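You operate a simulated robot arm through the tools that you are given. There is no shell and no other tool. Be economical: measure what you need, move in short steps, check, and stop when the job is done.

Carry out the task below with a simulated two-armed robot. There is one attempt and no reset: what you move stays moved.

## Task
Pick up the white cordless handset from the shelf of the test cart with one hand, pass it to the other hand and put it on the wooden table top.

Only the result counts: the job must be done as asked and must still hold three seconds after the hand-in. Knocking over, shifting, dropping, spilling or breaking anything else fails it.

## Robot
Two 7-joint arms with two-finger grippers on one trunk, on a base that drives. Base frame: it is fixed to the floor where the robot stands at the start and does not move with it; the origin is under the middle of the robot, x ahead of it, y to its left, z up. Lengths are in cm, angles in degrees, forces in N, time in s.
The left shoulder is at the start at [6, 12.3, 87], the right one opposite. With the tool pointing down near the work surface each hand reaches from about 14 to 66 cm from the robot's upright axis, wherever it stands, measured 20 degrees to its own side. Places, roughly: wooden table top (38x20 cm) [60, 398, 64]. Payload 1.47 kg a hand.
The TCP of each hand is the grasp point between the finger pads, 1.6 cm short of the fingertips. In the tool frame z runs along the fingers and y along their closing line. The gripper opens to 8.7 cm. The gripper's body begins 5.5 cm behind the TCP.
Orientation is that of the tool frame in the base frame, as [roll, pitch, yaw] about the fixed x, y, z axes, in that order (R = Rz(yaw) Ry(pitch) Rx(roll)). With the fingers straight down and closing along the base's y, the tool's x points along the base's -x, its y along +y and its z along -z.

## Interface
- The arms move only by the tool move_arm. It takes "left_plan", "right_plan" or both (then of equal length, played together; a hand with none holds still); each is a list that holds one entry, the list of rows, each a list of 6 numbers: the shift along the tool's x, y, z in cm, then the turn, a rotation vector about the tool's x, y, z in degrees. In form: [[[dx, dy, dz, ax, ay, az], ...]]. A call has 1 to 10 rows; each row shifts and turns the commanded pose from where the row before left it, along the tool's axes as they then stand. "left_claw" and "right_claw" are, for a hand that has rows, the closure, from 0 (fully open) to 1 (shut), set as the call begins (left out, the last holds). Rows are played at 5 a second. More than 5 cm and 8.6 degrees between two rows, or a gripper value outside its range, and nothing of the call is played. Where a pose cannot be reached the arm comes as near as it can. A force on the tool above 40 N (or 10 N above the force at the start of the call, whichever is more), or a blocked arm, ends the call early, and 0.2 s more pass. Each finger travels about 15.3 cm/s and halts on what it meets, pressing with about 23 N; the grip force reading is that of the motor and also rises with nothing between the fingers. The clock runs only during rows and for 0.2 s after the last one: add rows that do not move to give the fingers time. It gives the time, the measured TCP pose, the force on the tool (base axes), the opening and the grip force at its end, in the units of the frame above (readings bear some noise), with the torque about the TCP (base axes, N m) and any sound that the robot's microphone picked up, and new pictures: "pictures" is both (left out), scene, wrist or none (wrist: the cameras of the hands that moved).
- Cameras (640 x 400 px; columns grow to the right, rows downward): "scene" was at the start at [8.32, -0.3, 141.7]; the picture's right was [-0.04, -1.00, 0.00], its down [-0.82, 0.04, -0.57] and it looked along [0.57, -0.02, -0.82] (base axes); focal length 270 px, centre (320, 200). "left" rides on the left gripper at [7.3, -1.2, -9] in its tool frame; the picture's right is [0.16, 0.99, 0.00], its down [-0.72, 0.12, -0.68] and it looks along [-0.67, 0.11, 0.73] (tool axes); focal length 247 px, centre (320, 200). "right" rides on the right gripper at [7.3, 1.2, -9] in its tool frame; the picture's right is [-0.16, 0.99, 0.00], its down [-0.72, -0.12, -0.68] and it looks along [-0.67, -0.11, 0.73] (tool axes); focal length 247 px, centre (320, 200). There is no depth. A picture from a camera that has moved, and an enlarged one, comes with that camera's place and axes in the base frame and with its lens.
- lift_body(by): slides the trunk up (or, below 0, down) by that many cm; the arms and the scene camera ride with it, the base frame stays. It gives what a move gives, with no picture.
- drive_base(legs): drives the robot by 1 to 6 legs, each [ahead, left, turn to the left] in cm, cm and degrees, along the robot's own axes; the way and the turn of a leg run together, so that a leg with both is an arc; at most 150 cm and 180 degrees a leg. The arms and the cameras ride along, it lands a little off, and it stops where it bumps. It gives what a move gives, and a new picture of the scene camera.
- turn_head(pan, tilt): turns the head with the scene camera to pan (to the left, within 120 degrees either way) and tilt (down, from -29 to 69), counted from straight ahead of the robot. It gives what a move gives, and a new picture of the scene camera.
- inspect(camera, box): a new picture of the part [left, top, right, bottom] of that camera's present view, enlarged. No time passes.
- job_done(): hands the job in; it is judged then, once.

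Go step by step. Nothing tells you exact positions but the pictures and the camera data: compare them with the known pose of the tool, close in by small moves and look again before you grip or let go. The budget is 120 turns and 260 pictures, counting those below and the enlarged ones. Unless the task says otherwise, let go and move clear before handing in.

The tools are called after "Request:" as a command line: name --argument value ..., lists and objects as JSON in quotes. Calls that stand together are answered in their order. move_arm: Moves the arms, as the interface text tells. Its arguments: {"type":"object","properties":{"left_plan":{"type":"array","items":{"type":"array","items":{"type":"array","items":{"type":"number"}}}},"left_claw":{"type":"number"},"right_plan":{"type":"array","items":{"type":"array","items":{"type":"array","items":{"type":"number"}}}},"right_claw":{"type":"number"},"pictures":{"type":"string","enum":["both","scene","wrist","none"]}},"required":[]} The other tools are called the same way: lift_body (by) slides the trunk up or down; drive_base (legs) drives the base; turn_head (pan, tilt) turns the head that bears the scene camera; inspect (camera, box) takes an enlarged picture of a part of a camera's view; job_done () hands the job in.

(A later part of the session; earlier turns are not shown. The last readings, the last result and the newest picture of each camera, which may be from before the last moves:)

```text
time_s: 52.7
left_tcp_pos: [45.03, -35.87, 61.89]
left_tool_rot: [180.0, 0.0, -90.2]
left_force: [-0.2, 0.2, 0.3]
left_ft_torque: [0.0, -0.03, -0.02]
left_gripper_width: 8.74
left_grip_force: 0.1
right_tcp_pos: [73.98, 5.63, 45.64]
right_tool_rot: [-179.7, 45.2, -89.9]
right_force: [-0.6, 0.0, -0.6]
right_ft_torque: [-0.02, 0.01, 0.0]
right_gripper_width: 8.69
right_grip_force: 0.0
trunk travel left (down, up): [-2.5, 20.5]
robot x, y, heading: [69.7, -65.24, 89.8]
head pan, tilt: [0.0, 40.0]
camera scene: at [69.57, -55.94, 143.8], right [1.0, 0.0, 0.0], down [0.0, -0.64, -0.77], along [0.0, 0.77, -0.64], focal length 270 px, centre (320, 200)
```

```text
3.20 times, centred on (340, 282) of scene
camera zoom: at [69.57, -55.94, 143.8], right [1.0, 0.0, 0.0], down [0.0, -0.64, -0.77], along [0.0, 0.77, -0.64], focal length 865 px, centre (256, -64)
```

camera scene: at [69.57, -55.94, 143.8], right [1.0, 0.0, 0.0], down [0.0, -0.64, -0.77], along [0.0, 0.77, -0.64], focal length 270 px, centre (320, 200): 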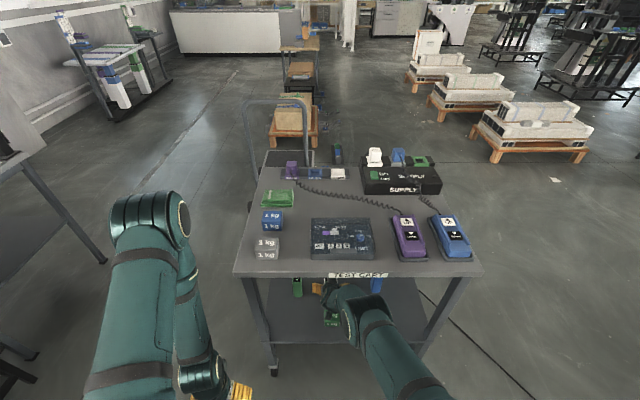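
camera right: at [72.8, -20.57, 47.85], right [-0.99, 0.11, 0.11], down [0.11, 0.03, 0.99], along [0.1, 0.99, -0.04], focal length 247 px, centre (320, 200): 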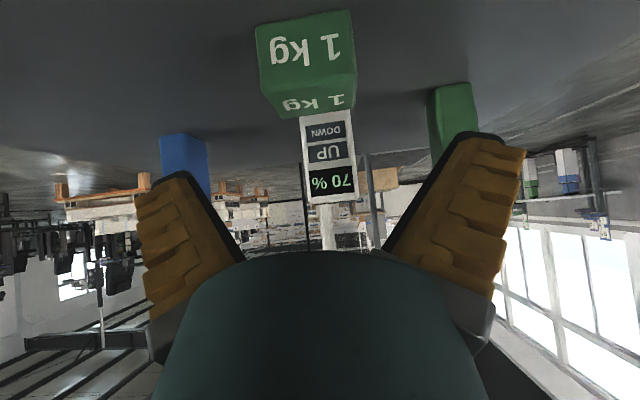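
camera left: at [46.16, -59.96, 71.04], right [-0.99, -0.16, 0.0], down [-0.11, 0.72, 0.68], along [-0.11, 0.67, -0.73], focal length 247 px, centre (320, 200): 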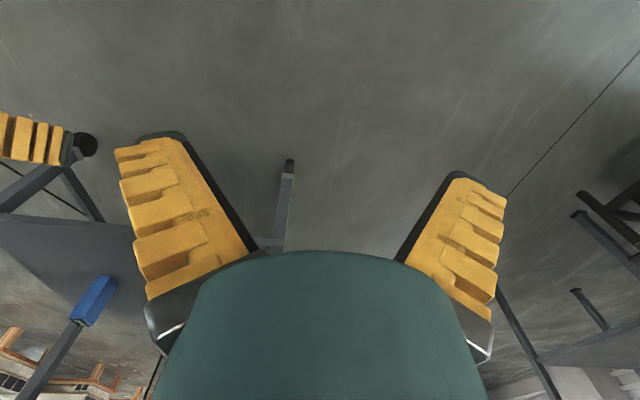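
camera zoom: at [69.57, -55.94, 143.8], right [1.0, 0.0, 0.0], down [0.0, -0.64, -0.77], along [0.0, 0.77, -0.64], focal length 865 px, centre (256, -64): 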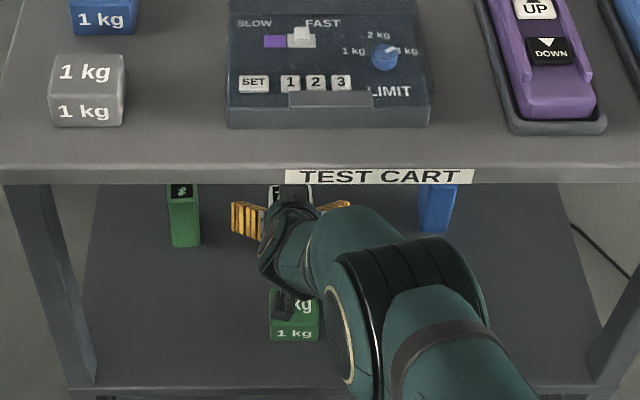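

The fingers straddle the handset's upper half, centred. I advance 0.8 cm and close.

Request:
move_arm --right_plan '[[[-0.57, 0, 0.57, 0, 0, 0], [0, 0, 0, 0, 0, 0]]]' --pictures "none"

Request:
move_arm --right_plan '[[[0, 0, 0, 0, 0, 0], [0, 0, 0, 0, 0, 0], [0, 0, 0, 0, 0, 0], [0, 0, 0, 0, 0, 0]]]' --right_claw 1 --pictures "wrist"

```text
time_s: 53.3
left_tcp_pos: [44.87, -35.97, 61.84]
left_tool_rot: [180.0, 0.0, -90.1]
left_force: [-0.4, 0.4, -0.7]
left_ft_torque: [0.04, 0.01, 0.02]
left_gripper_width: 8.7
left_grip_force: 0.1
right_tcp_pos: [73.96, 6.44, 45.69]
right_tool_rot: [-179.7, 45.2, -89.8]
right_force: [0.0, -0.1, -0.4]
right_ft_torque: [-0.04, 0.01, 0.04]
right_gripper_width: 8.7
right_grip_force: 0.1
trunk travel left (down, up): [-2.5, 20.5]
robot x, y, heading: [69.47, -65.44, 89.9]
head pan, tilt: [0.0, 40.0]
```

```text
time_s: 54.3
left_tcp_pos: [45.05, -36.06, 61.93]
left_tool_rot: [-180.0, -0.1, -90.1]
left_force: [0.4, -0.2, 0.1]
left_ft_torque: [-0.02, 0.0, 0.01]
left_gripper_width: 8.71
left_grip_force: 0.2
right_tcp_pos: [73.98, 6.5, 45.61]
right_tool_rot: [-179.8, 45.2, -89.8]
right_force: [1.6, -1.2, -0.6]
right_ft_torque: [-0.09, 0.02, 0.05]
right_gripper_width: 5.67
right_grip_force: 23.1
trunk travel left (down, up): [-2.5, 20.5]
robot x, y, heading: [69.12, -65.77, 89.9]
head pan, tilt: [0.0, 40.0]
camera right: at [72.81, -5.03, 46.83], right [-0.99, 0.11, 0.11], down [0.11, 0.03, 0.99], along [0.11, 0.99, -0.04], focal length 247 px, centre (320, 200)
```

right: 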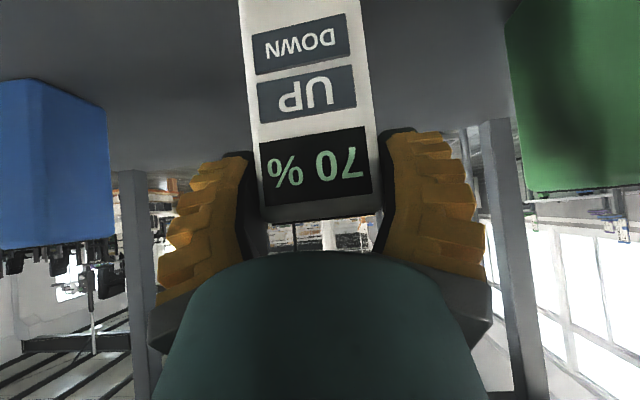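

The grip width (5.7 cm) tells me the handset is ~2 cm farther in than assumed, so I hold only its front edge. I reopen, roll 2.5 cm ahead and regrip.

Request:
move_arm --right_plan '[[[0, 0, 0, 0, 0, 0], [0, 0, 0, 0, 0, 0]]]' --right_claw 0 --pictures "none"

Request:
drive_base --legs '[[2.5, 0, 0]]'

Request:
inspect --camera "right" --box '[0, 0, 640, 400]'

```text
time_s: 54.9
left_tcp_pos: [44.97, -36.01, 61.98]
left_tool_rot: [-179.9, 0.0, -90.1]
left_force: [-0.1, 0.0, 0.1]
left_ft_torque: [0.01, -0.03, 0.0]
left_gripper_width: 8.71
left_grip_force: 0.0
right_tcp_pos: [73.96, 6.54, 45.75]
right_tool_rot: [-179.8, 45.2, -89.8]
right_force: [-0.9, 1.1, 0.1]
right_ft_torque: [0.01, 0.01, 0.02]
right_gripper_width: 8.68
right_grip_force: 0.1
trunk travel left (down, up): [-2.5, 20.5]
robot x, y, heading: [69.52, -65.36, 89.8]
head pan, tilt: [0.0, 40.0]
```

```text
time_s: 55.7
left_tcp_pos: [45.1, -33.4, 61.93]
left_tool_rot: [179.9, 0.0, -90.2]
left_force: [0.0, 0.6, -0.8]
left_ft_torque: [0.0, 0.02, 0.0]
left_gripper_width: 8.72
left_grip_force: 0.0
right_tcp_pos: [74.18, 8.96, 45.69]
right_tool_rot: [-179.8, 45.1, -89.9]
right_force: [0.1, 0.9, -0.2]
right_ft_torque: [0.01, -0.03, 0.0]
right_gripper_width: 8.69
right_grip_force: 0.0
trunk travel left (down, up): [-2.5, 20.5]
robot x, y, heading: [69.5, -62.72, 89.6]
head pan, tilt: [0.0, 40.0]
camera scene: at [69.59, -53.46, 143.8], right [1.0, 0.0, 0.0], down [0.0, -0.64, -0.77], along [0.0, 0.77, -0.64], focal length 270 px, centre (320, 200)
```

scene: 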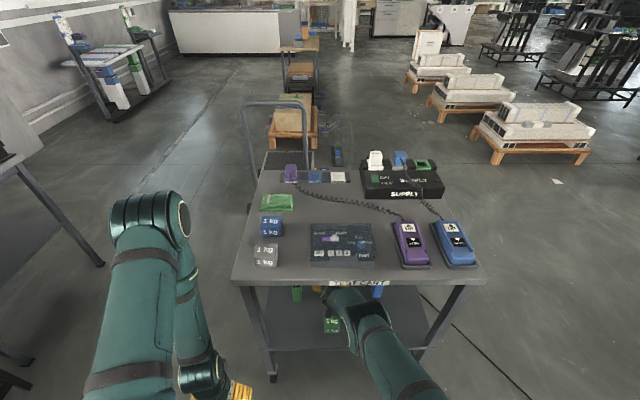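

```text
1.00 times, centred on (320, 200) of right (not enlarged: the box is as wide or as high as the picture)
camera zoom: at [72.86, -2.53, 46.79], right [-0.99, 0.11, 0.11], down [0.11, 0.03, 0.99], along [0.11, 0.99, -0.04], focal length 247 px, centre (320, 200)
```

zoom: 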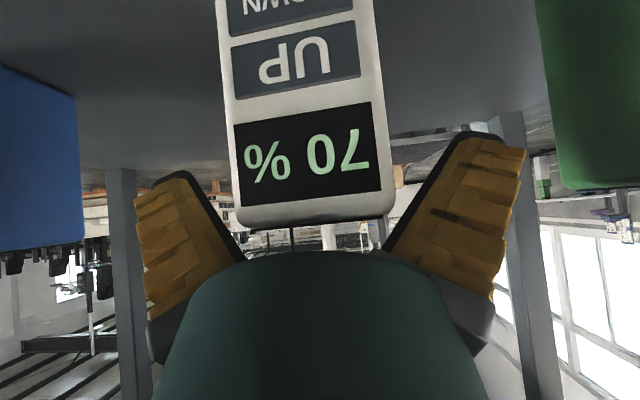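

The handset's face is now about 2.5 cm before the grasp point; closing here.

Request:
move_arm --right_plan '[[[0, 0, 0, 0, 0, 0], [0, 0, 0, 0, 0, 0], [0, 0, 0, 0, 0, 0], [0, 0, 0, 0, 0, 0]]]' --right_claw 1 --pictures "wrist"

Request:
move_arm --right_plan '[[[-0.7, 0, -0.7, 0, 0, 0], [-0.7, 0, -0.7, 0, 0, 0], [-0.7, 0, -0.7, 0, 0, 0], [0, 0, 0, 0, 0, 0]]]' --pictures "both"

```text
time_s: 56.7
left_tcp_pos: [44.95, -33.42, 61.85]
left_tool_rot: [179.9, 0.0, -90.2]
left_force: [-0.9, 0.2, -0.6]
left_ft_torque: [-0.01, 0.01, 0.0]
left_gripper_width: 8.71
left_grip_force: 0.0
right_tcp_pos: [74.05, 8.94, 45.67]
right_tool_rot: [-179.7, 45.0, -89.9]
right_force: [0.4, -0.4, 0.7]
right_ft_torque: [0.0, 0.02, -0.01]
right_gripper_width: 6.07
right_grip_force: 23.1
trunk travel left (down, up): [-2.5, 20.5]
robot x, y, heading: [69.67, -62.89, 89.6]
head pan, tilt: [0.0, 40.0]
camera right: at [72.87, -2.57, 46.81], right [-0.99, 0.11, 0.11], down [0.11, 0.03, 0.99], along [0.11, 0.99, -0.04], focal length 247 px, centre (320, 200)
```

right: 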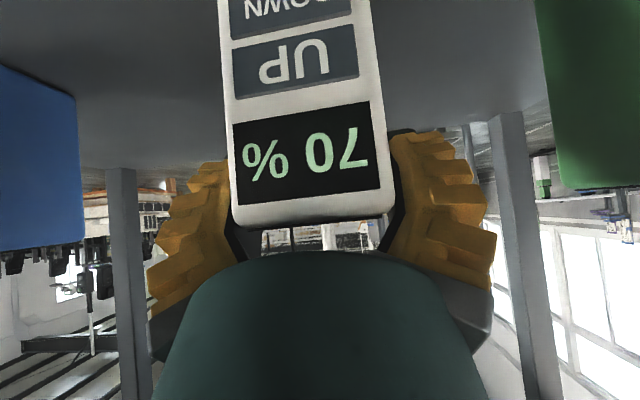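

```text
time_s: 57.9
left_tcp_pos: [45.21, -33.52, 62.25]
left_tool_rot: [179.9, 0.1, -90.3]
left_force: [0.4, -0.3, 0.0]
left_ft_torque: [-0.01, -0.01, 0.01]
left_gripper_width: 8.71
left_grip_force: 0.1
right_tcp_pos: [74.53, 5.04, 44.77]
right_tool_rot: [-178.8, 41.5, -89.1]
right_force: [4.9, 0.1, 9.1]
right_ft_torque: [-0.08, -0.1, 0.03]
right_gripper_width: 5.95
right_grip_force: 22.8
trunk travel left (down, up): [-2.5, 20.5]
robot x, y, heading: [69.25, -63.18, 90.0]
head pan, tilt: [0.0, 40.0]
stopped in row 4 (right hand): the arm was blocked; the commanded pose is now the measured one
camera scene: at [69.75, -53.83, 144.04], right [1.0, -0.01, 0.0], down [-0.01, -0.64, -0.77], along [0.01, 0.77, -0.64], focal length 270 px, centre (320, 200)
camera right: at [73.31, -6.29, 46.76], right [-0.99, 0.12, 0.09], down [0.1, 0.09, 0.99], along [0.11, 0.99, -0.1], focal length 247 px, centre (320, 200)
```

scene: 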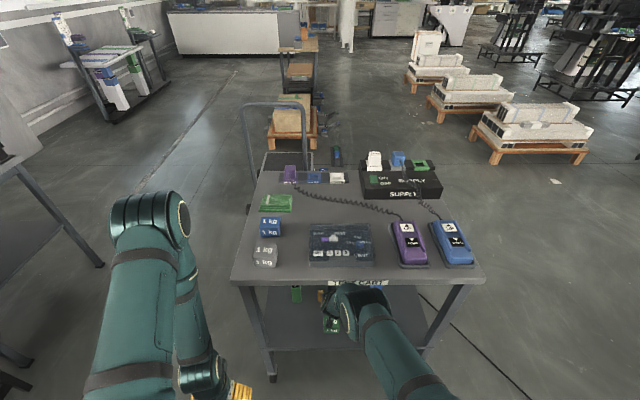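
right: 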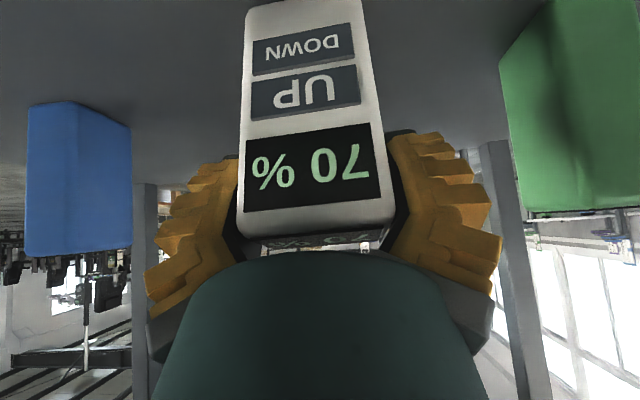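

The lift was blocked – probably my forearm met the cart's top edge. I look closely before doing anything else.

Request:
inspect --camera "scene" --box '[220, 230, 440, 368]'

Request:
inspect --camera "left" --box '[0, 0, 640, 400]'

```text
2.90 times, centred on (330, 299) of scene
camera zoom: at [69.75, -53.83, 144.04], right [1.0, -0.01, 0.0], down [-0.01, -0.64, -0.77], along [0.01, 0.77, -0.64], focal length 783 px, centre (291, -87)
```

zoom: 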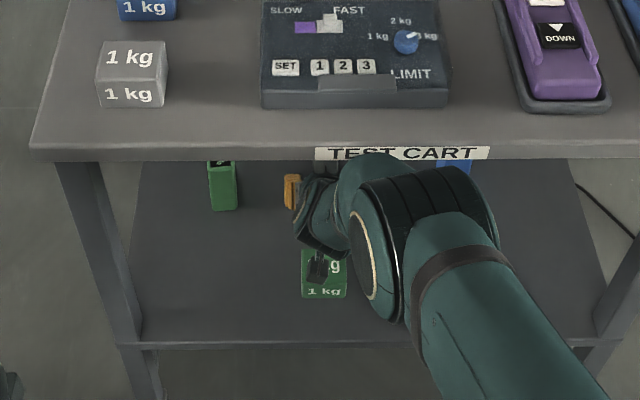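

```text
1.00 times, centred on (320, 200) of left (not enlarged: the box is as wide or as high as the picture)
camera zoom: at [46.39, -40.87, 71.2], right [-0.99, -0.15, 0.0], down [-0.11, 0.72, 0.68], along [-0.1, 0.67, -0.73], focal length 247 px, centre (320, 200)
```

zoom: 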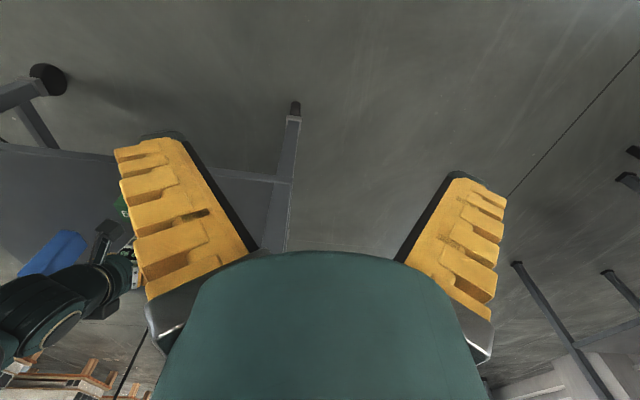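

My elbow presses the cart's top edge. I'll raise the handset with the wrist alone: pitch the hand up about the wrist so elbow stays put, a small test first.

Request:
move_arm --right_plan '[[[-1.4, 0, -0.1, 0, -4, 0], [-1.4, 0, -0.1, 0, -4, 0], [0, 0, 0, 0, 0, 0]]]' --pictures "both"

```text
time_s: 58.7
left_tcp_pos: [45.19, -33.57, 62.02]
left_tool_rot: [179.9, 0.2, -90.4]
left_force: [0.8, 0.2, -0.1]
left_ft_torque: [0.0, -0.02, 0.01]
left_gripper_width: 8.69
left_grip_force: 0.0
right_tcp_pos: [74.37, 7.06, 46.85]
right_tool_rot: [-179.1, 49.7, -89.1]
right_force: [-0.4, -0.7, -1.8]
right_ft_torque: [-0.02, -0.02, 0.0]
right_gripper_width: 5.92
right_grip_force: 23.7
trunk travel left (down, up): [-2.5, 20.5]
robot x, y, heading: [69.41, -63.11, 89.5]
head pan, tilt: [0.0, 40.0]
camera scene: at [69.95, -54.04, 143.83], right [1.0, -0.01, 0.0], down [-0.01, -0.64, -0.77], along [0.0, 0.77, -0.64], focal length 270 px, centre (320, 200)
camera right: at [73.2, -4.53, 47.08], right [-0.99, 0.1, 0.11], down [0.1, -0.05, 0.99], along [0.1, 0.99, 0.04], focal length 247 px, centre (320, 200)
```

scene: 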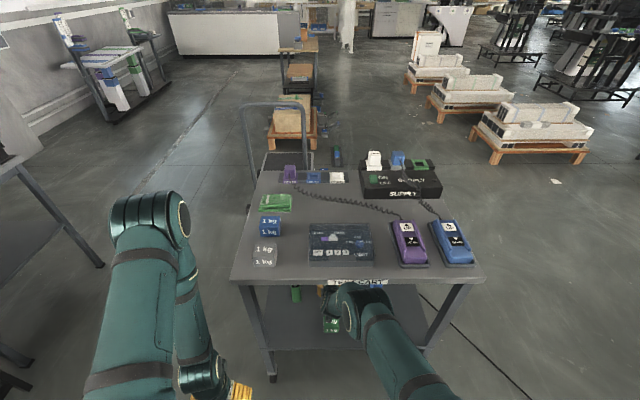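
right: 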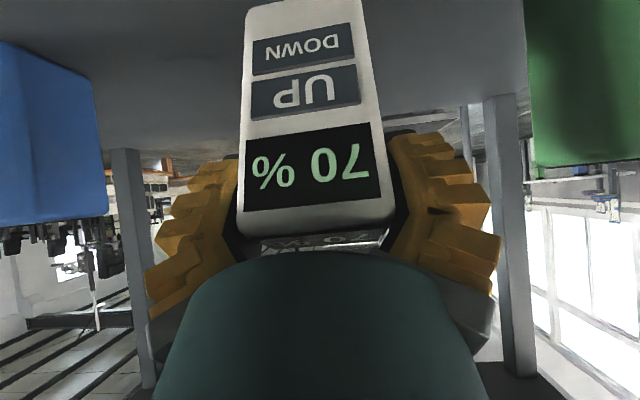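

The handset is free in the grip and lifting. Continuing the wrist pitch-up.

Request:
move_arm --right_plan '[[[-2.0, 0, -0.1, 0, -6, 0], [-2.0, 0, -0.1, 0, -6, 0], [-2.0, 0, -0.1, 0, -6, 0], [-2.0, 0, -0.1, 0, -6, 0], [0, 0, 0, 0, 0, 0]]]' --pictures "both"

```text
time_s: 59.9
left_tcp_pos: [45.31, -33.66, 61.95]
left_tool_rot: [179.8, 0.1, -90.2]
left_force: [0.2, 0.0, 0.0]
left_ft_torque: [0.02, 0.01, -0.01]
left_gripper_width: 8.71
left_grip_force: 0.1
right_tcp_pos: [74.46, 10.79, 53.73]
right_tool_rot: [-178.0, 73.4, -87.9]
right_force: [0.7, -0.5, -2.0]
right_ft_torque: [-0.04, 0.0, -0.02]
right_gripper_width: 5.92
right_grip_force: 22.8
trunk travel left (down, up): [-2.5, 20.5]
robot x, y, heading: [68.84, -63.16, 89.5]
head pan, tilt: [0.0, 40.0]
camera scene: at [70.13, -54.04, 143.83], right [1.0, -0.01, 0.0], down [-0.01, -0.64, -0.77], along [0.0, 0.77, -0.64], focal length 270 px, centre (320, 200)
camera right: at [73.48, 0.04, 49.27], right [-0.99, 0.04, 0.14], down [0.11, -0.45, 0.89], along [0.1, 0.89, 0.44], focal length 247 px, centre (320, 200)
```

scene: 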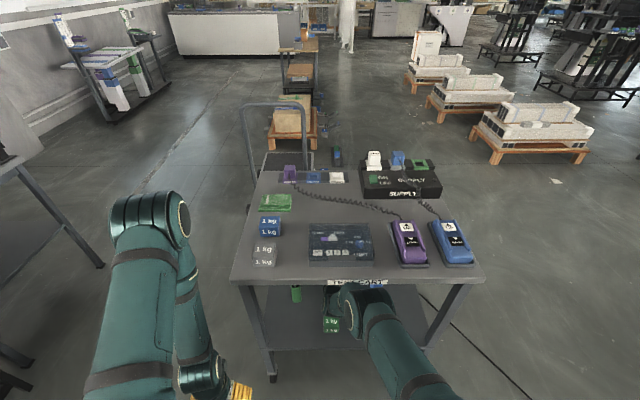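
right: 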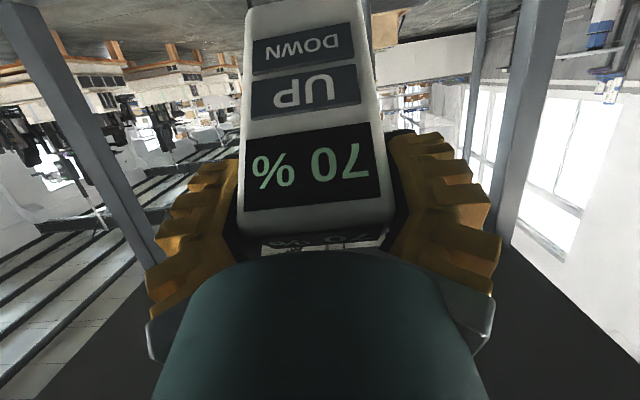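

The handset is now ~45+ at its lowest, above the weight. I back straight out 40 cm.

Request:
drive_base --legs '[[-15, 0, 0], [-30, 0, 0]]'

Request:
inspect --camera "scene" --box '[200, 130, 480, 305]'

Request:
inspect --camera "right" --box '[0, 0, 640, 400]'

```text
time_s: 62.9
left_tcp_pos: [44.86, -78.72, 61.91]
left_tool_rot: [-180.0, 0.0, -90.1]
left_force: [0.0, -0.9, 1.0]
left_ft_torque: [0.04, 0.01, 0.0]
left_gripper_width: 8.69
left_grip_force: 0.0
right_tcp_pos: [73.93, -33.89, 53.95]
right_tool_rot: [-177.2, 73.6, -87.1]
right_force: [0.1, -0.3, -1.8]
right_ft_torque: [-0.06, -0.02, -0.03]
right_gripper_width: 5.92
right_grip_force: 23.1
trunk travel left (down, up): [-2.5, 20.5]
robot x, y, heading: [69.32, -108.35, 89.9]
head pan, tilt: [0.0, 40.0]
camera scene: at [69.44, -98.78, 143.82], right [1.0, 0.0, 0.0], down [0.0, -0.64, -0.77], along [0.0, 0.77, -0.64], focal length 270 px, centre (320, 200)
```

scene: 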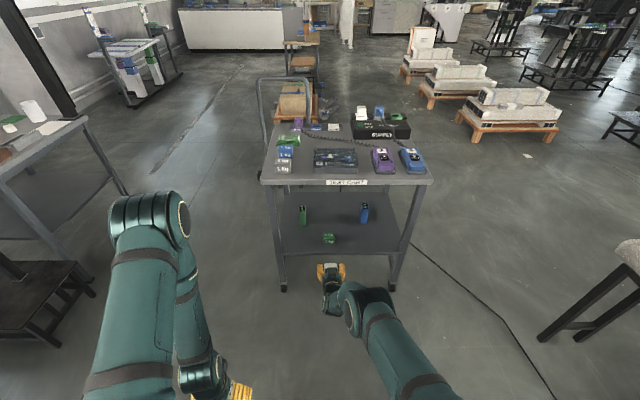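

```text
2.29 times, centred on (340, 218) of scene
camera zoom: at [69.44, -98.78, 143.82], right [1.0, 0.0, 0.0], down [0.0, -0.64, -0.77], along [0.0, 0.77, -0.64], focal length 618 px, centre (274, 160)
```

zoom: 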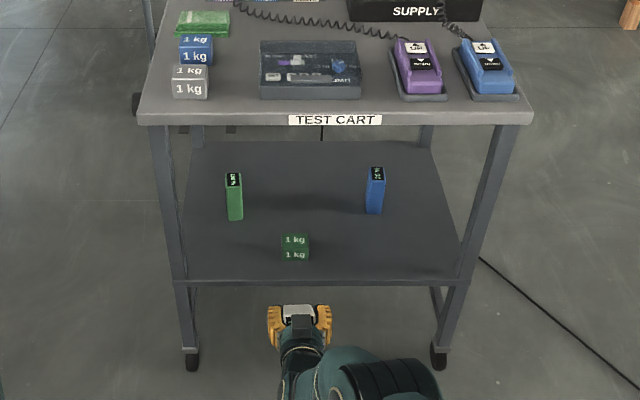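

```text
1.00 times, centred on (320, 200) of right (not enlarged: the box is as wide or as high as the picture)
camera zoom: at [72.76, -44.6, 49.51], right [-0.99, 0.04, 0.14], down [0.11, -0.45, 0.89], along [0.09, 0.89, 0.44], focal length 247 px, centre (320, 200)
```

zoom: 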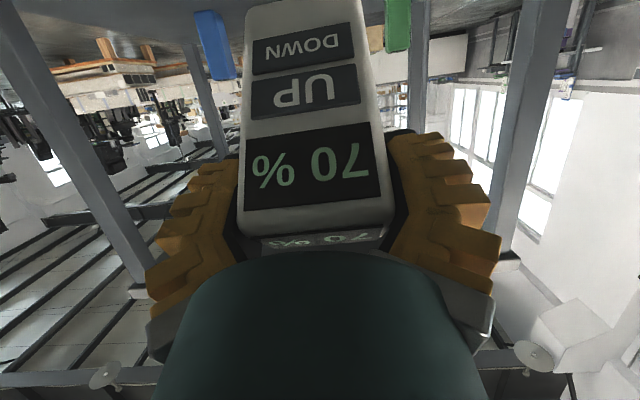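

Handset is out; everything else on the cart stands untouched. Now I turn the right hand to point down so the handset hangs toward me, then bring it to a central handover spot.

Request:
move_arm --right_plan '[[[0, 0, 0, 0, 8, 0], [0, 0, 0, 0, 8, 0], [0, 0, 0, 0, 8, 0], [0, 0, 0, 0, 8, 0], [0, 0, 0, 0, 8, 0], [0, 0, 0, 0, 8, 0], [0, 0, 0, 0, 8, 0], [0, 0, 0, 0, 8, 0], [0, 0, 0, 0, 8, 0], [0, 0, 0, 0, 1.6, 0]]]' --pictures "none"

Request:
move_arm --right_plan '[[[0, 0.5, -4.2, 0, 0, 0], [0, 0.5, -4.2, 0, 0, 0], [0, 0.5, -4.2, 0, 0, 0], [0, 0.5, -4.2, 0, 0, 0], [2, 0.5, -4.2, 0, 0, 0], [4.5, 0.5, 0, 0, 0, 0], [4.5, 0.5, 0, 0, 0, 0], [4.5, 0.5, 0, 0, 0, 0], [4.5, 0.5, 0, 0, 0, 0], [4.5, 0, 0, 0, 0, 0]]]' --pictures "both"

```text
time_s: 65.1
left_tcp_pos: [45.03, -78.65, 61.91]
left_tool_rot: [179.9, 0.0, -90.1]
left_force: [0.4, -0.7, -0.6]
left_ft_torque: [-0.02, -0.02, -0.01]
left_gripper_width: 8.69
left_grip_force: 0.0
right_tcp_pos: [74.99, -39.65, 53.78]
right_tool_rot: [-179.2, 0.0, -89.6]
right_force: [-0.4, -0.1, -2.8]
right_ft_torque: [0.05, -0.01, 0.04]
right_gripper_width: 5.93
right_grip_force: 22.6
right hand out of reach, approached as far as the arm can: row 7, 8, 9, 10
trunk travel left (down, up): [-2.5, 20.5]
robot x, y, heading: [69.31, -107.99, 89.8]
head pan, tilt: [0.0, 40.0]
```

```text
time_s: 67.3
left_tcp_pos: [44.9, -78.73, 61.99]
left_tool_rot: [180.0, 0.0, -90.1]
left_force: [-0.3, -0.7, 0.0]
left_ft_torque: [-0.02, -0.01, 0.01]
left_gripper_width: 8.66
left_grip_force: 0.1
right_tcp_pos: [70.19, -64.45, 74.83]
right_tool_rot: [-179.3, 0.1, -89.6]
right_force: [-0.3, -0.2, -1.9]
right_ft_torque: [0.06, -0.03, -0.01]
right_gripper_width: 5.96
right_grip_force: 23.2
trunk travel left (down, up): [-2.5, 20.5]
robot x, y, heading: [69.22, -108.68, 89.8]
head pan, tilt: [0.0, 40.0]
camera scene: at [69.43, -98.78, 143.82], right [1.0, 0.0, 0.0], down [0.0, -0.64, -0.77], along [0.0, 0.77, -0.64], focal length 270 px, centre (320, 200)
camera right: at [68.95, -71.85, 83.72], right [-0.99, 0.15, -0.01], down [0.1, 0.72, 0.68], along [0.11, 0.67, -0.73], focal length 247 px, centre (320, 200)
```

scene: 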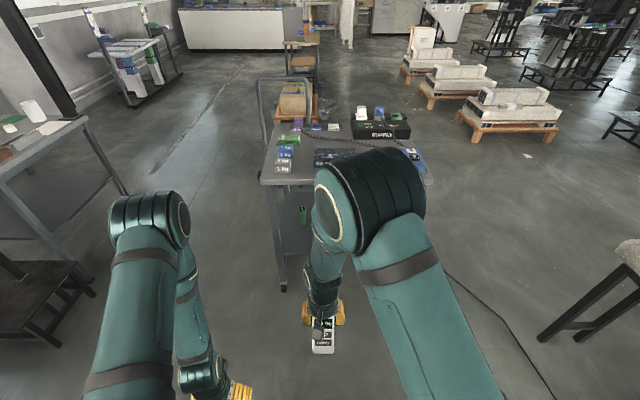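
right: 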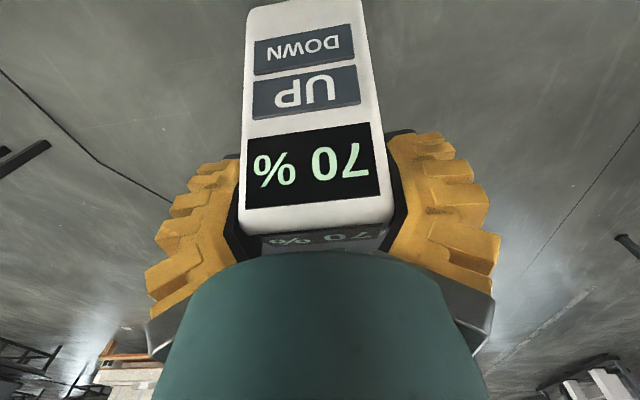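

The handset hangs below the right hand, tilted toward me. I zoom in for its exact lie.

Request:
inspect --camera "scene" --box '[275, 285, 371, 345]'

Request:
inspect --camera "scene" --box '[275, 305, 371, 365]'

```text
6.67 times, centred on (323, 315) of scene
camera zoom: at [69.43, -98.78, 143.82], right [1.0, 0.0, 0.0], down [0.0, -0.64, -0.77], along [0.0, 0.77, -0.64], focal length 1801 px, centre (300, -567)
```

zoom: 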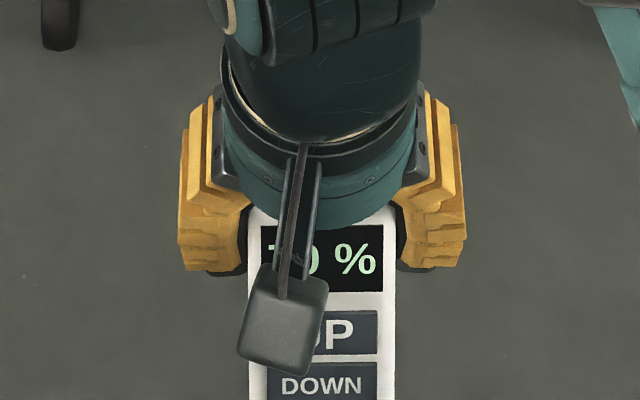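

```text
6.67 times, centred on (323, 335) of scene
camera zoom: at [69.43, -98.78, 143.82], right [1.0, 0.0, 0.0], down [0.0, -0.64, -0.77], along [0.0, 0.77, -0.64], focal length 1801 px, centre (300, -700)
```

zoom: 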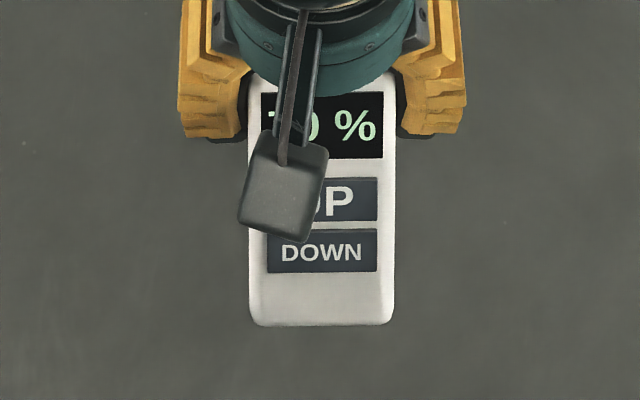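

Handset axis found: hanging 31° off vertical toward me, lower end free for the left hand. I bring the left hand to the left side at that height, pointing right.

Request:
move_arm --left_plan '[[[-3.8, 0, -2.5, 0, 0, 0], [-3.8, 0, -2.5, 0, 0, 0], [-3.8, 0, -2.4, 0, 0, 0], [0, 0, 0, 8.2, 0, 0], [0, 0, 0, 8.2, 0, 0], [0, 0, 0, 8.2, 0, 0], [0, 0, 0, 8.2, 0, 0], [0, 0, 0, 8.2, 0, 0], [0, 0, 0, 8.2, 0, 0], [0, 0, 0, 8.2, 0, 0]]]' --pictures "none"

Request:
move_arm --left_plan '[[[0, 0, 0, 8.2, 0, 0], [0, 0, 0, 8.2, 0, 0], [0, 0, 0, 8.2, 0, 0], [0, 0, 0, 8.0, 0, 0], [0, 0, 0, 0, 0, 8.4], [0, 0, 0, 0, 0, 8.4], [0, 0, 0, 0, 0, 8.4], [0, 0, 0, 0, 0, 8.4], [0, 0, 0, 0, 0, 8.4], [0, 0, 0, 0, 0, 8.4]]]' --pictures "both"

```text
time_s: 69.5
left_tcp_pos: [44.83, -67.26, 69.37]
left_tool_rot: [-122.5, 0.0, -90.1]
left_force: [0.0, -0.7, -0.3]
left_ft_torque: [-0.01, 0.01, -0.02]
left_gripper_width: 8.68
left_grip_force: 0.0
right_tcp_pos: [70.22, -64.38, 74.74]
right_tool_rot: [-179.3, 0.0, -89.6]
right_force: [-0.6, -0.5, -1.7]
right_ft_torque: [0.04, 0.01, -0.01]
right_gripper_width: 5.95
right_grip_force: 22.9
trunk travel left (down, up): [-2.5, 20.5]
robot x, y, heading: [69.29, -107.93, 89.8]
head pan, tilt: [0.0, 40.0]
```

```text
time_s: 71.7
left_tcp_pos: [44.82, -67.32, 69.26]
left_tool_rot: [-90.0, 50.6, -90.1]
left_force: [0.4, 0.5, 0.6]
left_ft_torque: [0.02, 0.02, -0.01]
left_gripper_width: 8.73
left_grip_force: 0.0
right_tcp_pos: [70.12, -64.33, 74.74]
right_tool_rot: [-179.2, -0.1, -89.6]
right_force: [-0.6, 0.8, -2.0]
right_ft_torque: [0.06, -0.01, 0.01]
right_gripper_width: 5.98
right_grip_force: 23.0
trunk travel left (down, up): [-2.5, 20.5]
robot x, y, heading: [69.07, -108.14, 89.8]
head pan, tilt: [0.0, 40.0]
camera scene: at [69.44, -98.73, 143.81], right [1.0, 0.0, 0.0], down [0.0, -0.64, -0.77], along [0.0, 0.77, -0.64], focal length 270 px, centre (320, 200)
camera left: at [35.97, -72.78, 64.47], right [0.0, 0.66, -0.75], down [-0.68, 0.55, 0.49], along [0.73, 0.51, 0.45], focal length 247 px, centre (320, 200)
```

scene: 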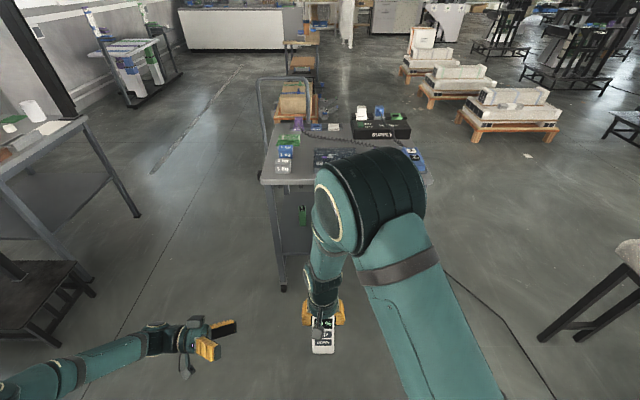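
left: 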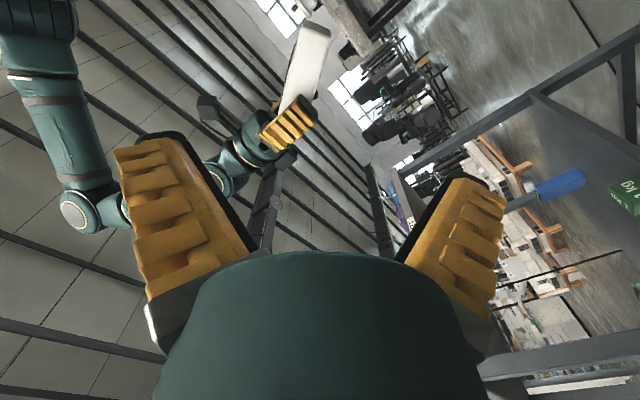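

Left hand posture works well. I finish the last roll and move 13 cm nearer, then look.

Request:
move_arm --left_plan '[[[0, 0, 0, 0, 0, 8.4], [0, 0, 3.3, 0, 0, 0], [0, 0, 3.3, 0, 0, 0], [0, 0, 3.3, 0, 0, 0], [0, 0, 3.1, 0, 0, 0], [0, 0, 0, 0, 0, 0]]]' --pictures "both"

Request:
inspect --camera "scene" --box '[235, 290, 363, 370]'

```text
time_s: 73.1
left_tcp_pos: [58.06, -67.5, 69.22]
left_tool_rot: [-90.0, 58.9, -90.1]
left_force: [0.4, -0.4, -0.4]
left_ft_torque: [-0.01, 0.02, 0.01]
left_gripper_width: 8.7
left_grip_force: 0.0
right_tcp_pos: [70.17, -64.48, 74.69]
right_tool_rot: [-179.3, 0.0, -89.7]
right_force: [-0.1, 0.3, -1.7]
right_ft_torque: [0.1, 0.02, 0.01]
right_gripper_width: 5.98
right_grip_force: 22.9
trunk travel left (down, up): [-2.5, 20.5]
robot x, y, heading: [69.26, -108.25, 89.7]
head pan, tilt: [0.0, 40.0]
camera scene: at [69.43, -98.73, 143.81], right [1.0, 0.0, 0.0], down [0.0, -0.64, -0.77], along [0.0, 0.77, -0.64], focal length 270 px, centre (320, 200)
camera left: at [49.16, -72.21, 63.63], right [0.0, 0.76, -0.65], down [-0.68, 0.48, 0.56], along [0.73, 0.44, 0.52], focal length 247 px, centre (320, 200)
```

scene: 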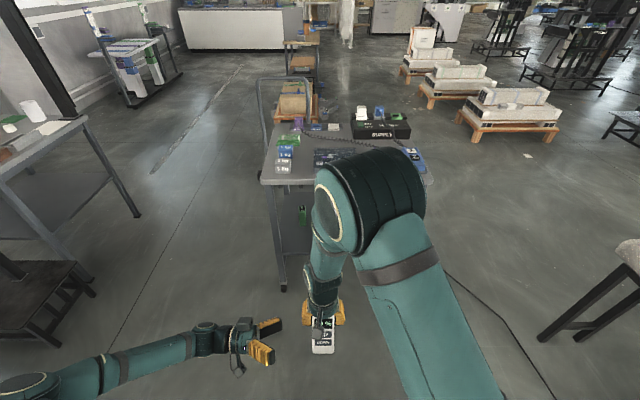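
left: 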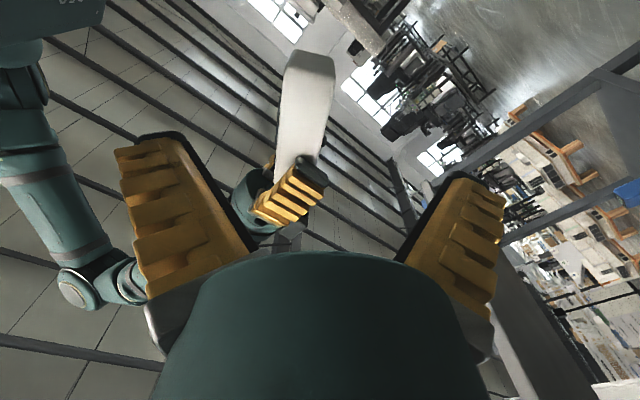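

```text
5.00 times, centred on (299, 330) of scene
camera zoom: at [69.43, -98.73, 143.81], right [1.0, 0.0, 0.0], down [0.0, -0.64, -0.77], along [0.0, 0.77, -0.64], focal length 1351 px, centre (425, -450)
```

zoom: 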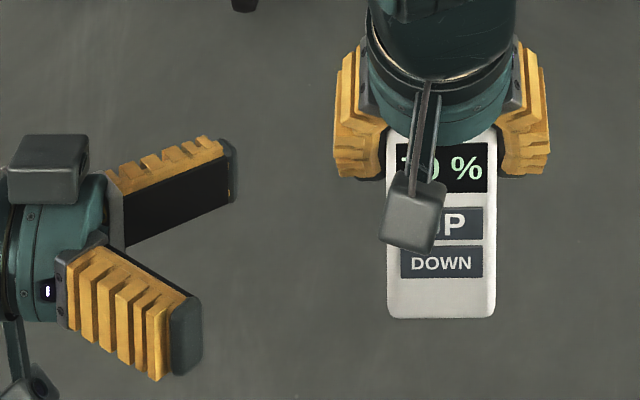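

Geometry agrees: the handset's end is 3 cm past my aim point, but the hand must shift 1.2 cm along its −y. I do so and advance 6 cm.

Request:
move_arm --left_plan '[[[0, -1.2, 0, 0, 0, 0], [0, 0, 3, 0, 0, 0], [0, 0, 3, 0, 0, 0], [0, 0, 0, 0, 0, 0]]]' --pictures "wrist"

Request:
inspect --camera "scene" --box '[235, 290, 363, 370]'

```text
time_s: 74.1
left_tcp_pos: [63.9, -68.29, 69.82]
left_tool_rot: [-90.2, 58.9, -90.3]
left_force: [-0.3, 0.2, -0.3]
left_ft_torque: [0.01, 0.01, -0.02]
left_gripper_width: 8.68
left_grip_force: 0.0
right_tcp_pos: [70.18, -64.47, 74.64]
right_tool_rot: [-179.2, -0.1, -89.6]
right_force: [-0.6, 0.2, -2.2]
right_ft_torque: [0.09, 0.04, 0.0]
right_gripper_width: 6.02
right_grip_force: 23.1
trunk travel left (down, up): [-2.5, 20.5]
robot x, y, heading: [69.08, -108.12, 89.6]
head pan, tilt: [0.0, 40.0]
camera left: at [55.12, -73.07, 64.39], right [0.0, 0.76, -0.65], down [-0.68, 0.47, 0.56], along [0.73, 0.44, 0.52], focal length 247 px, centre (320, 200)
```

left: 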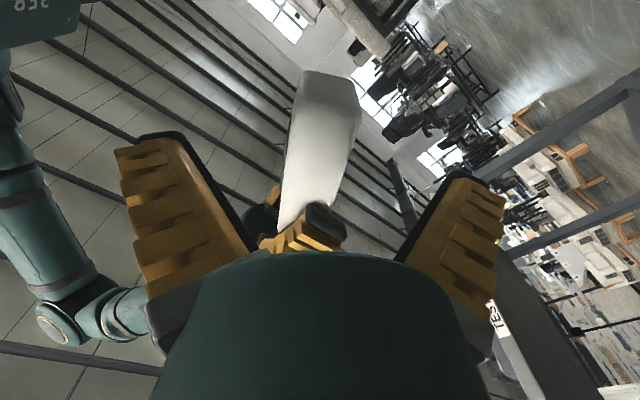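

```text
5.00 times, centred on (299, 330) of scene
camera zoom: at [69.43, -98.73, 143.81], right [1.0, 0.0, 0.0], down [0.0, -0.64, -0.77], along [0.0, 0.77, -0.64], focal length 1351 px, centre (425, -450)
```

zoom: 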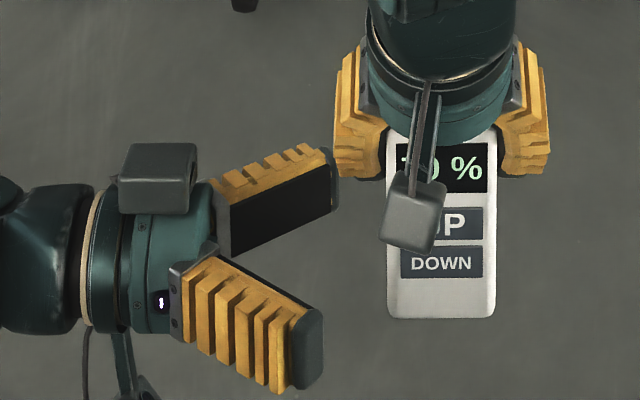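

Well aligned. Advancing the last 5.8 cm so the left fingers straddle the lower end.

Request:
move_arm --left_plan '[[[0, -0.2, 2, 0, 0, 0], [0, 0, 2, 0, 0, 0], [0, 0, 1.8, 0, 0, 0], [0, 0, 0, 0, 0, 0]]]' --pictures "wrist"

Request:
inspect --camera "scene" --box '[235, 290, 363, 370]'

Request:
inspect --camera "right" --box '[0, 0, 640, 400]'

```text
time_s: 75.1
left_tcp_pos: [69.93, -68.65, 69.97]
left_tool_rot: [-90.1, 58.8, -90.2]
left_force: [-0.4, -0.2, 0.9]
left_ft_torque: [-0.02, 0.0, -0.03]
left_gripper_width: 8.71
left_grip_force: 0.1
right_tcp_pos: [70.2, -64.52, 74.63]
right_tool_rot: [-179.1, 0.0, -89.6]
right_force: [0.7, 0.5, -1.5]
right_ft_torque: [0.06, -0.02, -0.03]
right_gripper_width: 5.98
right_grip_force: 22.9
trunk travel left (down, up): [-2.5, 20.5]
robot x, y, heading: [69.36, -108.31, 89.7]
head pan, tilt: [0.0, 40.0]
camera left: at [60.92, -73.26, 64.49], right [0.0, 0.76, -0.65], down [-0.68, 0.48, 0.56], along [0.73, 0.44, 0.52], focal length 247 px, centre (320, 200)
```

left: 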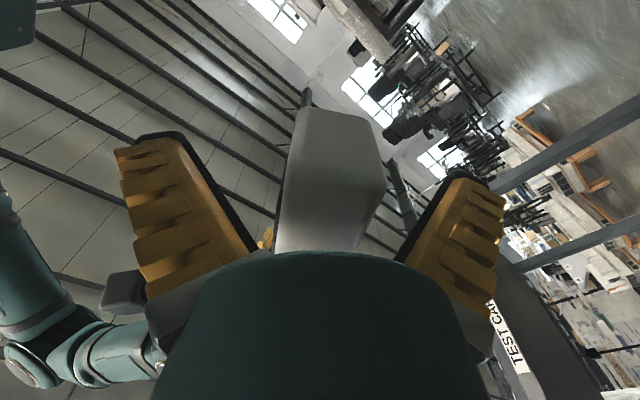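

```text
5.00 times, centred on (299, 330) of scene
camera zoom: at [69.44, -98.73, 143.81], right [1.0, 0.0, 0.0], down [0.0, -0.64, -0.77], along [0.0, 0.77, -0.64], focal length 1351 px, centre (425, -450)
```

zoom: 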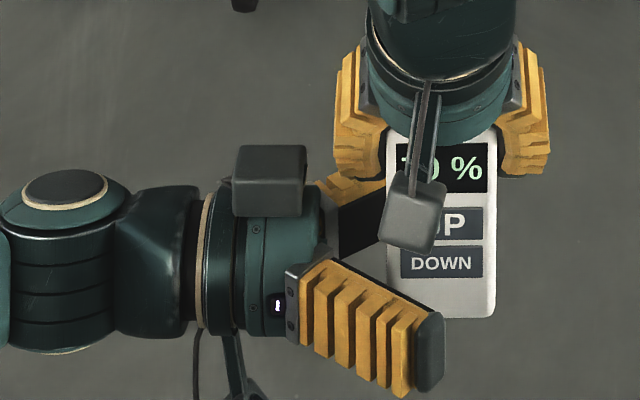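

```text
1.00 times, centred on (320, 200) of right (not enlarged: the box is as wide or as high as the picture)
camera zoom: at [68.96, -71.75, 83.69], right [-0.99, 0.15, -0.01], down [0.1, 0.72, 0.68], along [0.11, 0.67, -0.73], focal length 247 px, centre (320, 200)
```

zoom: 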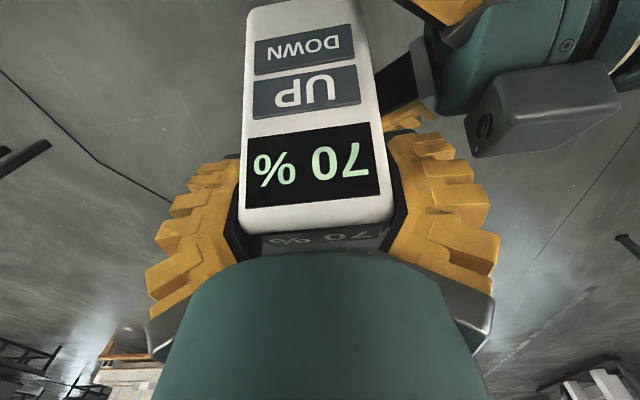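

Fingers straddle the lower part of the handset. Closing the left hand.

Request:
move_arm --left_plan '[[[0, 0, 0, 0, 0, 0], [0, 0, 0, 0, 0, 0], [0, 0, 0, 0, 0, 0], [0, 0, 0, 0, 0, 0]]]' --left_claw 1 --pictures "wrist"

Request:
inspect --camera "scene" --box '[235, 290, 363, 370]'

```text
time_s: 76.1
left_tcp_pos: [69.65, -68.59, 69.94]
left_tool_rot: [-90.3, 58.8, -90.1]
left_force: [-0.5, 8.9, -10.0]
left_ft_torque: [-0.06, 0.0, 0.03]
left_gripper_width: 3.32
left_grip_force: 23.1
right_tcp_pos: [70.26, -64.37, 74.79]
right_tool_rot: [-179.2, 0.1, -89.6]
right_force: [1.0, -9.4, 10.4]
right_ft_torque: [-0.81, -0.03, 0.07]
right_gripper_width: 5.99
right_grip_force: 23.5
trunk travel left (down, up): [-2.5, 20.5]
robot x, y, heading: [69.47, -108.14, 89.6]
head pan, tilt: [0.0, 40.0]
camera left: at [60.86, -73.23, 64.44], right [0.0, 0.76, -0.65], down [-0.68, 0.47, 0.56], along [0.73, 0.44, 0.52], focal length 247 px, centre (320, 200)
```

left: 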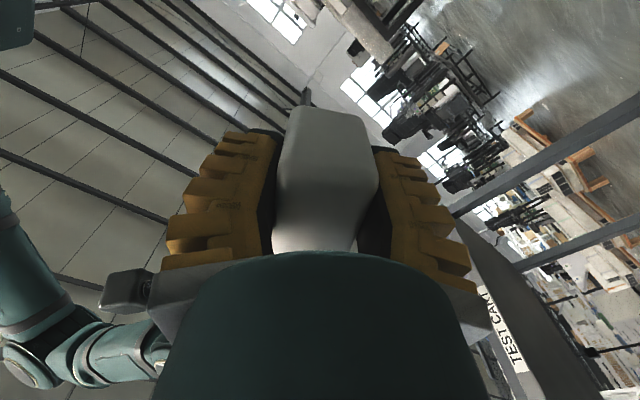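

```text
5.00 times, centred on (299, 330) of scene
camera zoom: at [69.44, -98.73, 143.81], right [1.0, 0.0, 0.0], down [0.0, -0.64, -0.77], along [0.0, 0.77, -0.64], focal length 1351 px, centre (425, -450)
```

zoom: 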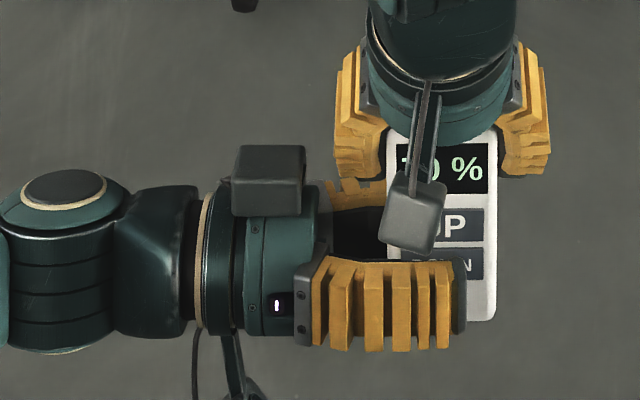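

The left hand holds it (3.3 cm thick). Now open the right hand and lift it away.

Request:
move_arm --right_plan '[[[0, 0, 0, 0, 0, 0], [0, 0, 0, 0, 0, 0], [0, 0, 0, 0, 0, 0]]]' --right_claw 0 --pictures "none"

Request:
move_arm --right_plan '[[[0, 0, -3, 0, 0, 0], [0, 0, -3, 0, 0, 0], [0, 0, -3, 0, 0, 0], [0, 0, -3, 0, 0, 0], [0, -4, 0, 0, 0, 0], [0, -4, 0, 0, 0, 0], [0, -4, 0, 0, 0, 0], [0, -3, 0, 0, 0, 0]]]' --pictures "scene"

Request:
inspect --camera "left" --box '[0, 0, 640, 400]'

```text
time_s: 76.9
left_tcp_pos: [69.7, -68.52, 70.01]
left_tool_rot: [-89.9, 58.7, -90.1]
left_force: [0.2, 0.3, -2.0]
left_ft_torque: [0.0, 0.01, -0.02]
left_gripper_width: 3.22
left_grip_force: 22.3
right_tcp_pos: [70.31, -64.28, 74.8]
right_tool_rot: [-179.3, 0.1, -89.6]
right_force: [-0.5, 0.4, 0.6]
right_ft_torque: [-0.01, 0.01, 0.0]
right_gripper_width: 8.69
right_grip_force: 0.0
trunk travel left (down, up): [-2.5, 20.5]
robot x, y, heading: [69.42, -108.21, 89.7]
head pan, tilt: [0.0, 40.0]
```

```text
time_s: 78.7
left_tcp_pos: [69.71, -68.6, 69.96]
left_tool_rot: [-90.1, 58.8, -90.3]
left_force: [0.2, -0.8, -2.0]
left_ft_torque: [-0.01, 0.03, 0.0]
left_gripper_width: 3.24
left_grip_force: 23.2
right_tcp_pos: [85.26, -64.05, 86.79]
right_tool_rot: [-179.1, 0.1, -89.6]
right_force: [0.1, 0.9, -1.2]
right_ft_torque: [0.04, 0.02, -0.03]
right_gripper_width: 8.7
right_grip_force: 0.1
trunk travel left (down, up): [-2.5, 20.5]
robot x, y, heading: [69.61, -108.21, 89.5]
head pan, tilt: [0.0, 40.0]
camera scene: at [69.48, -98.73, 143.81], right [1.0, 0.0, 0.0], down [0.0, -0.64, -0.77], along [0.0, 0.77, -0.64], focal length 270 px, centre (320, 200)
```

scene: 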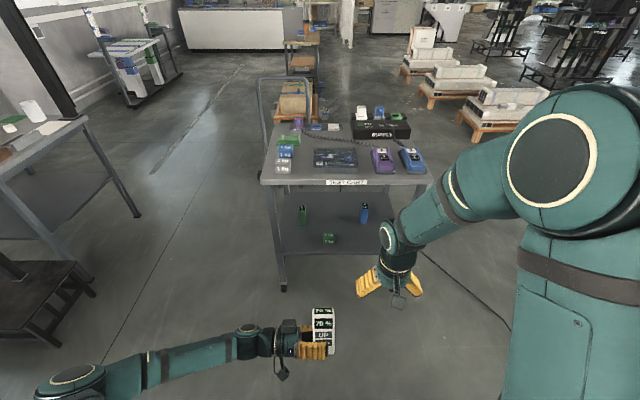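

```text
1.00 times, centred on (320, 200) of left (not enlarged: the box is as wide or as high as the picture)
camera zoom: at [60.93, -73.26, 64.49], right [0.0, 0.76, -0.65], down [-0.68, 0.48, 0.56], along [0.73, 0.44, 0.52], focal length 247 px, centre (320, 200)
```

zoom: 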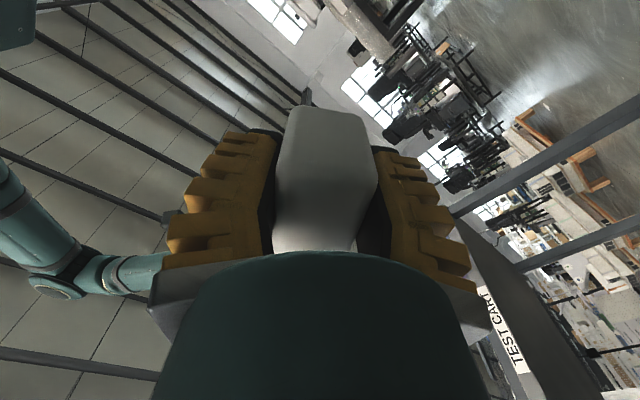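

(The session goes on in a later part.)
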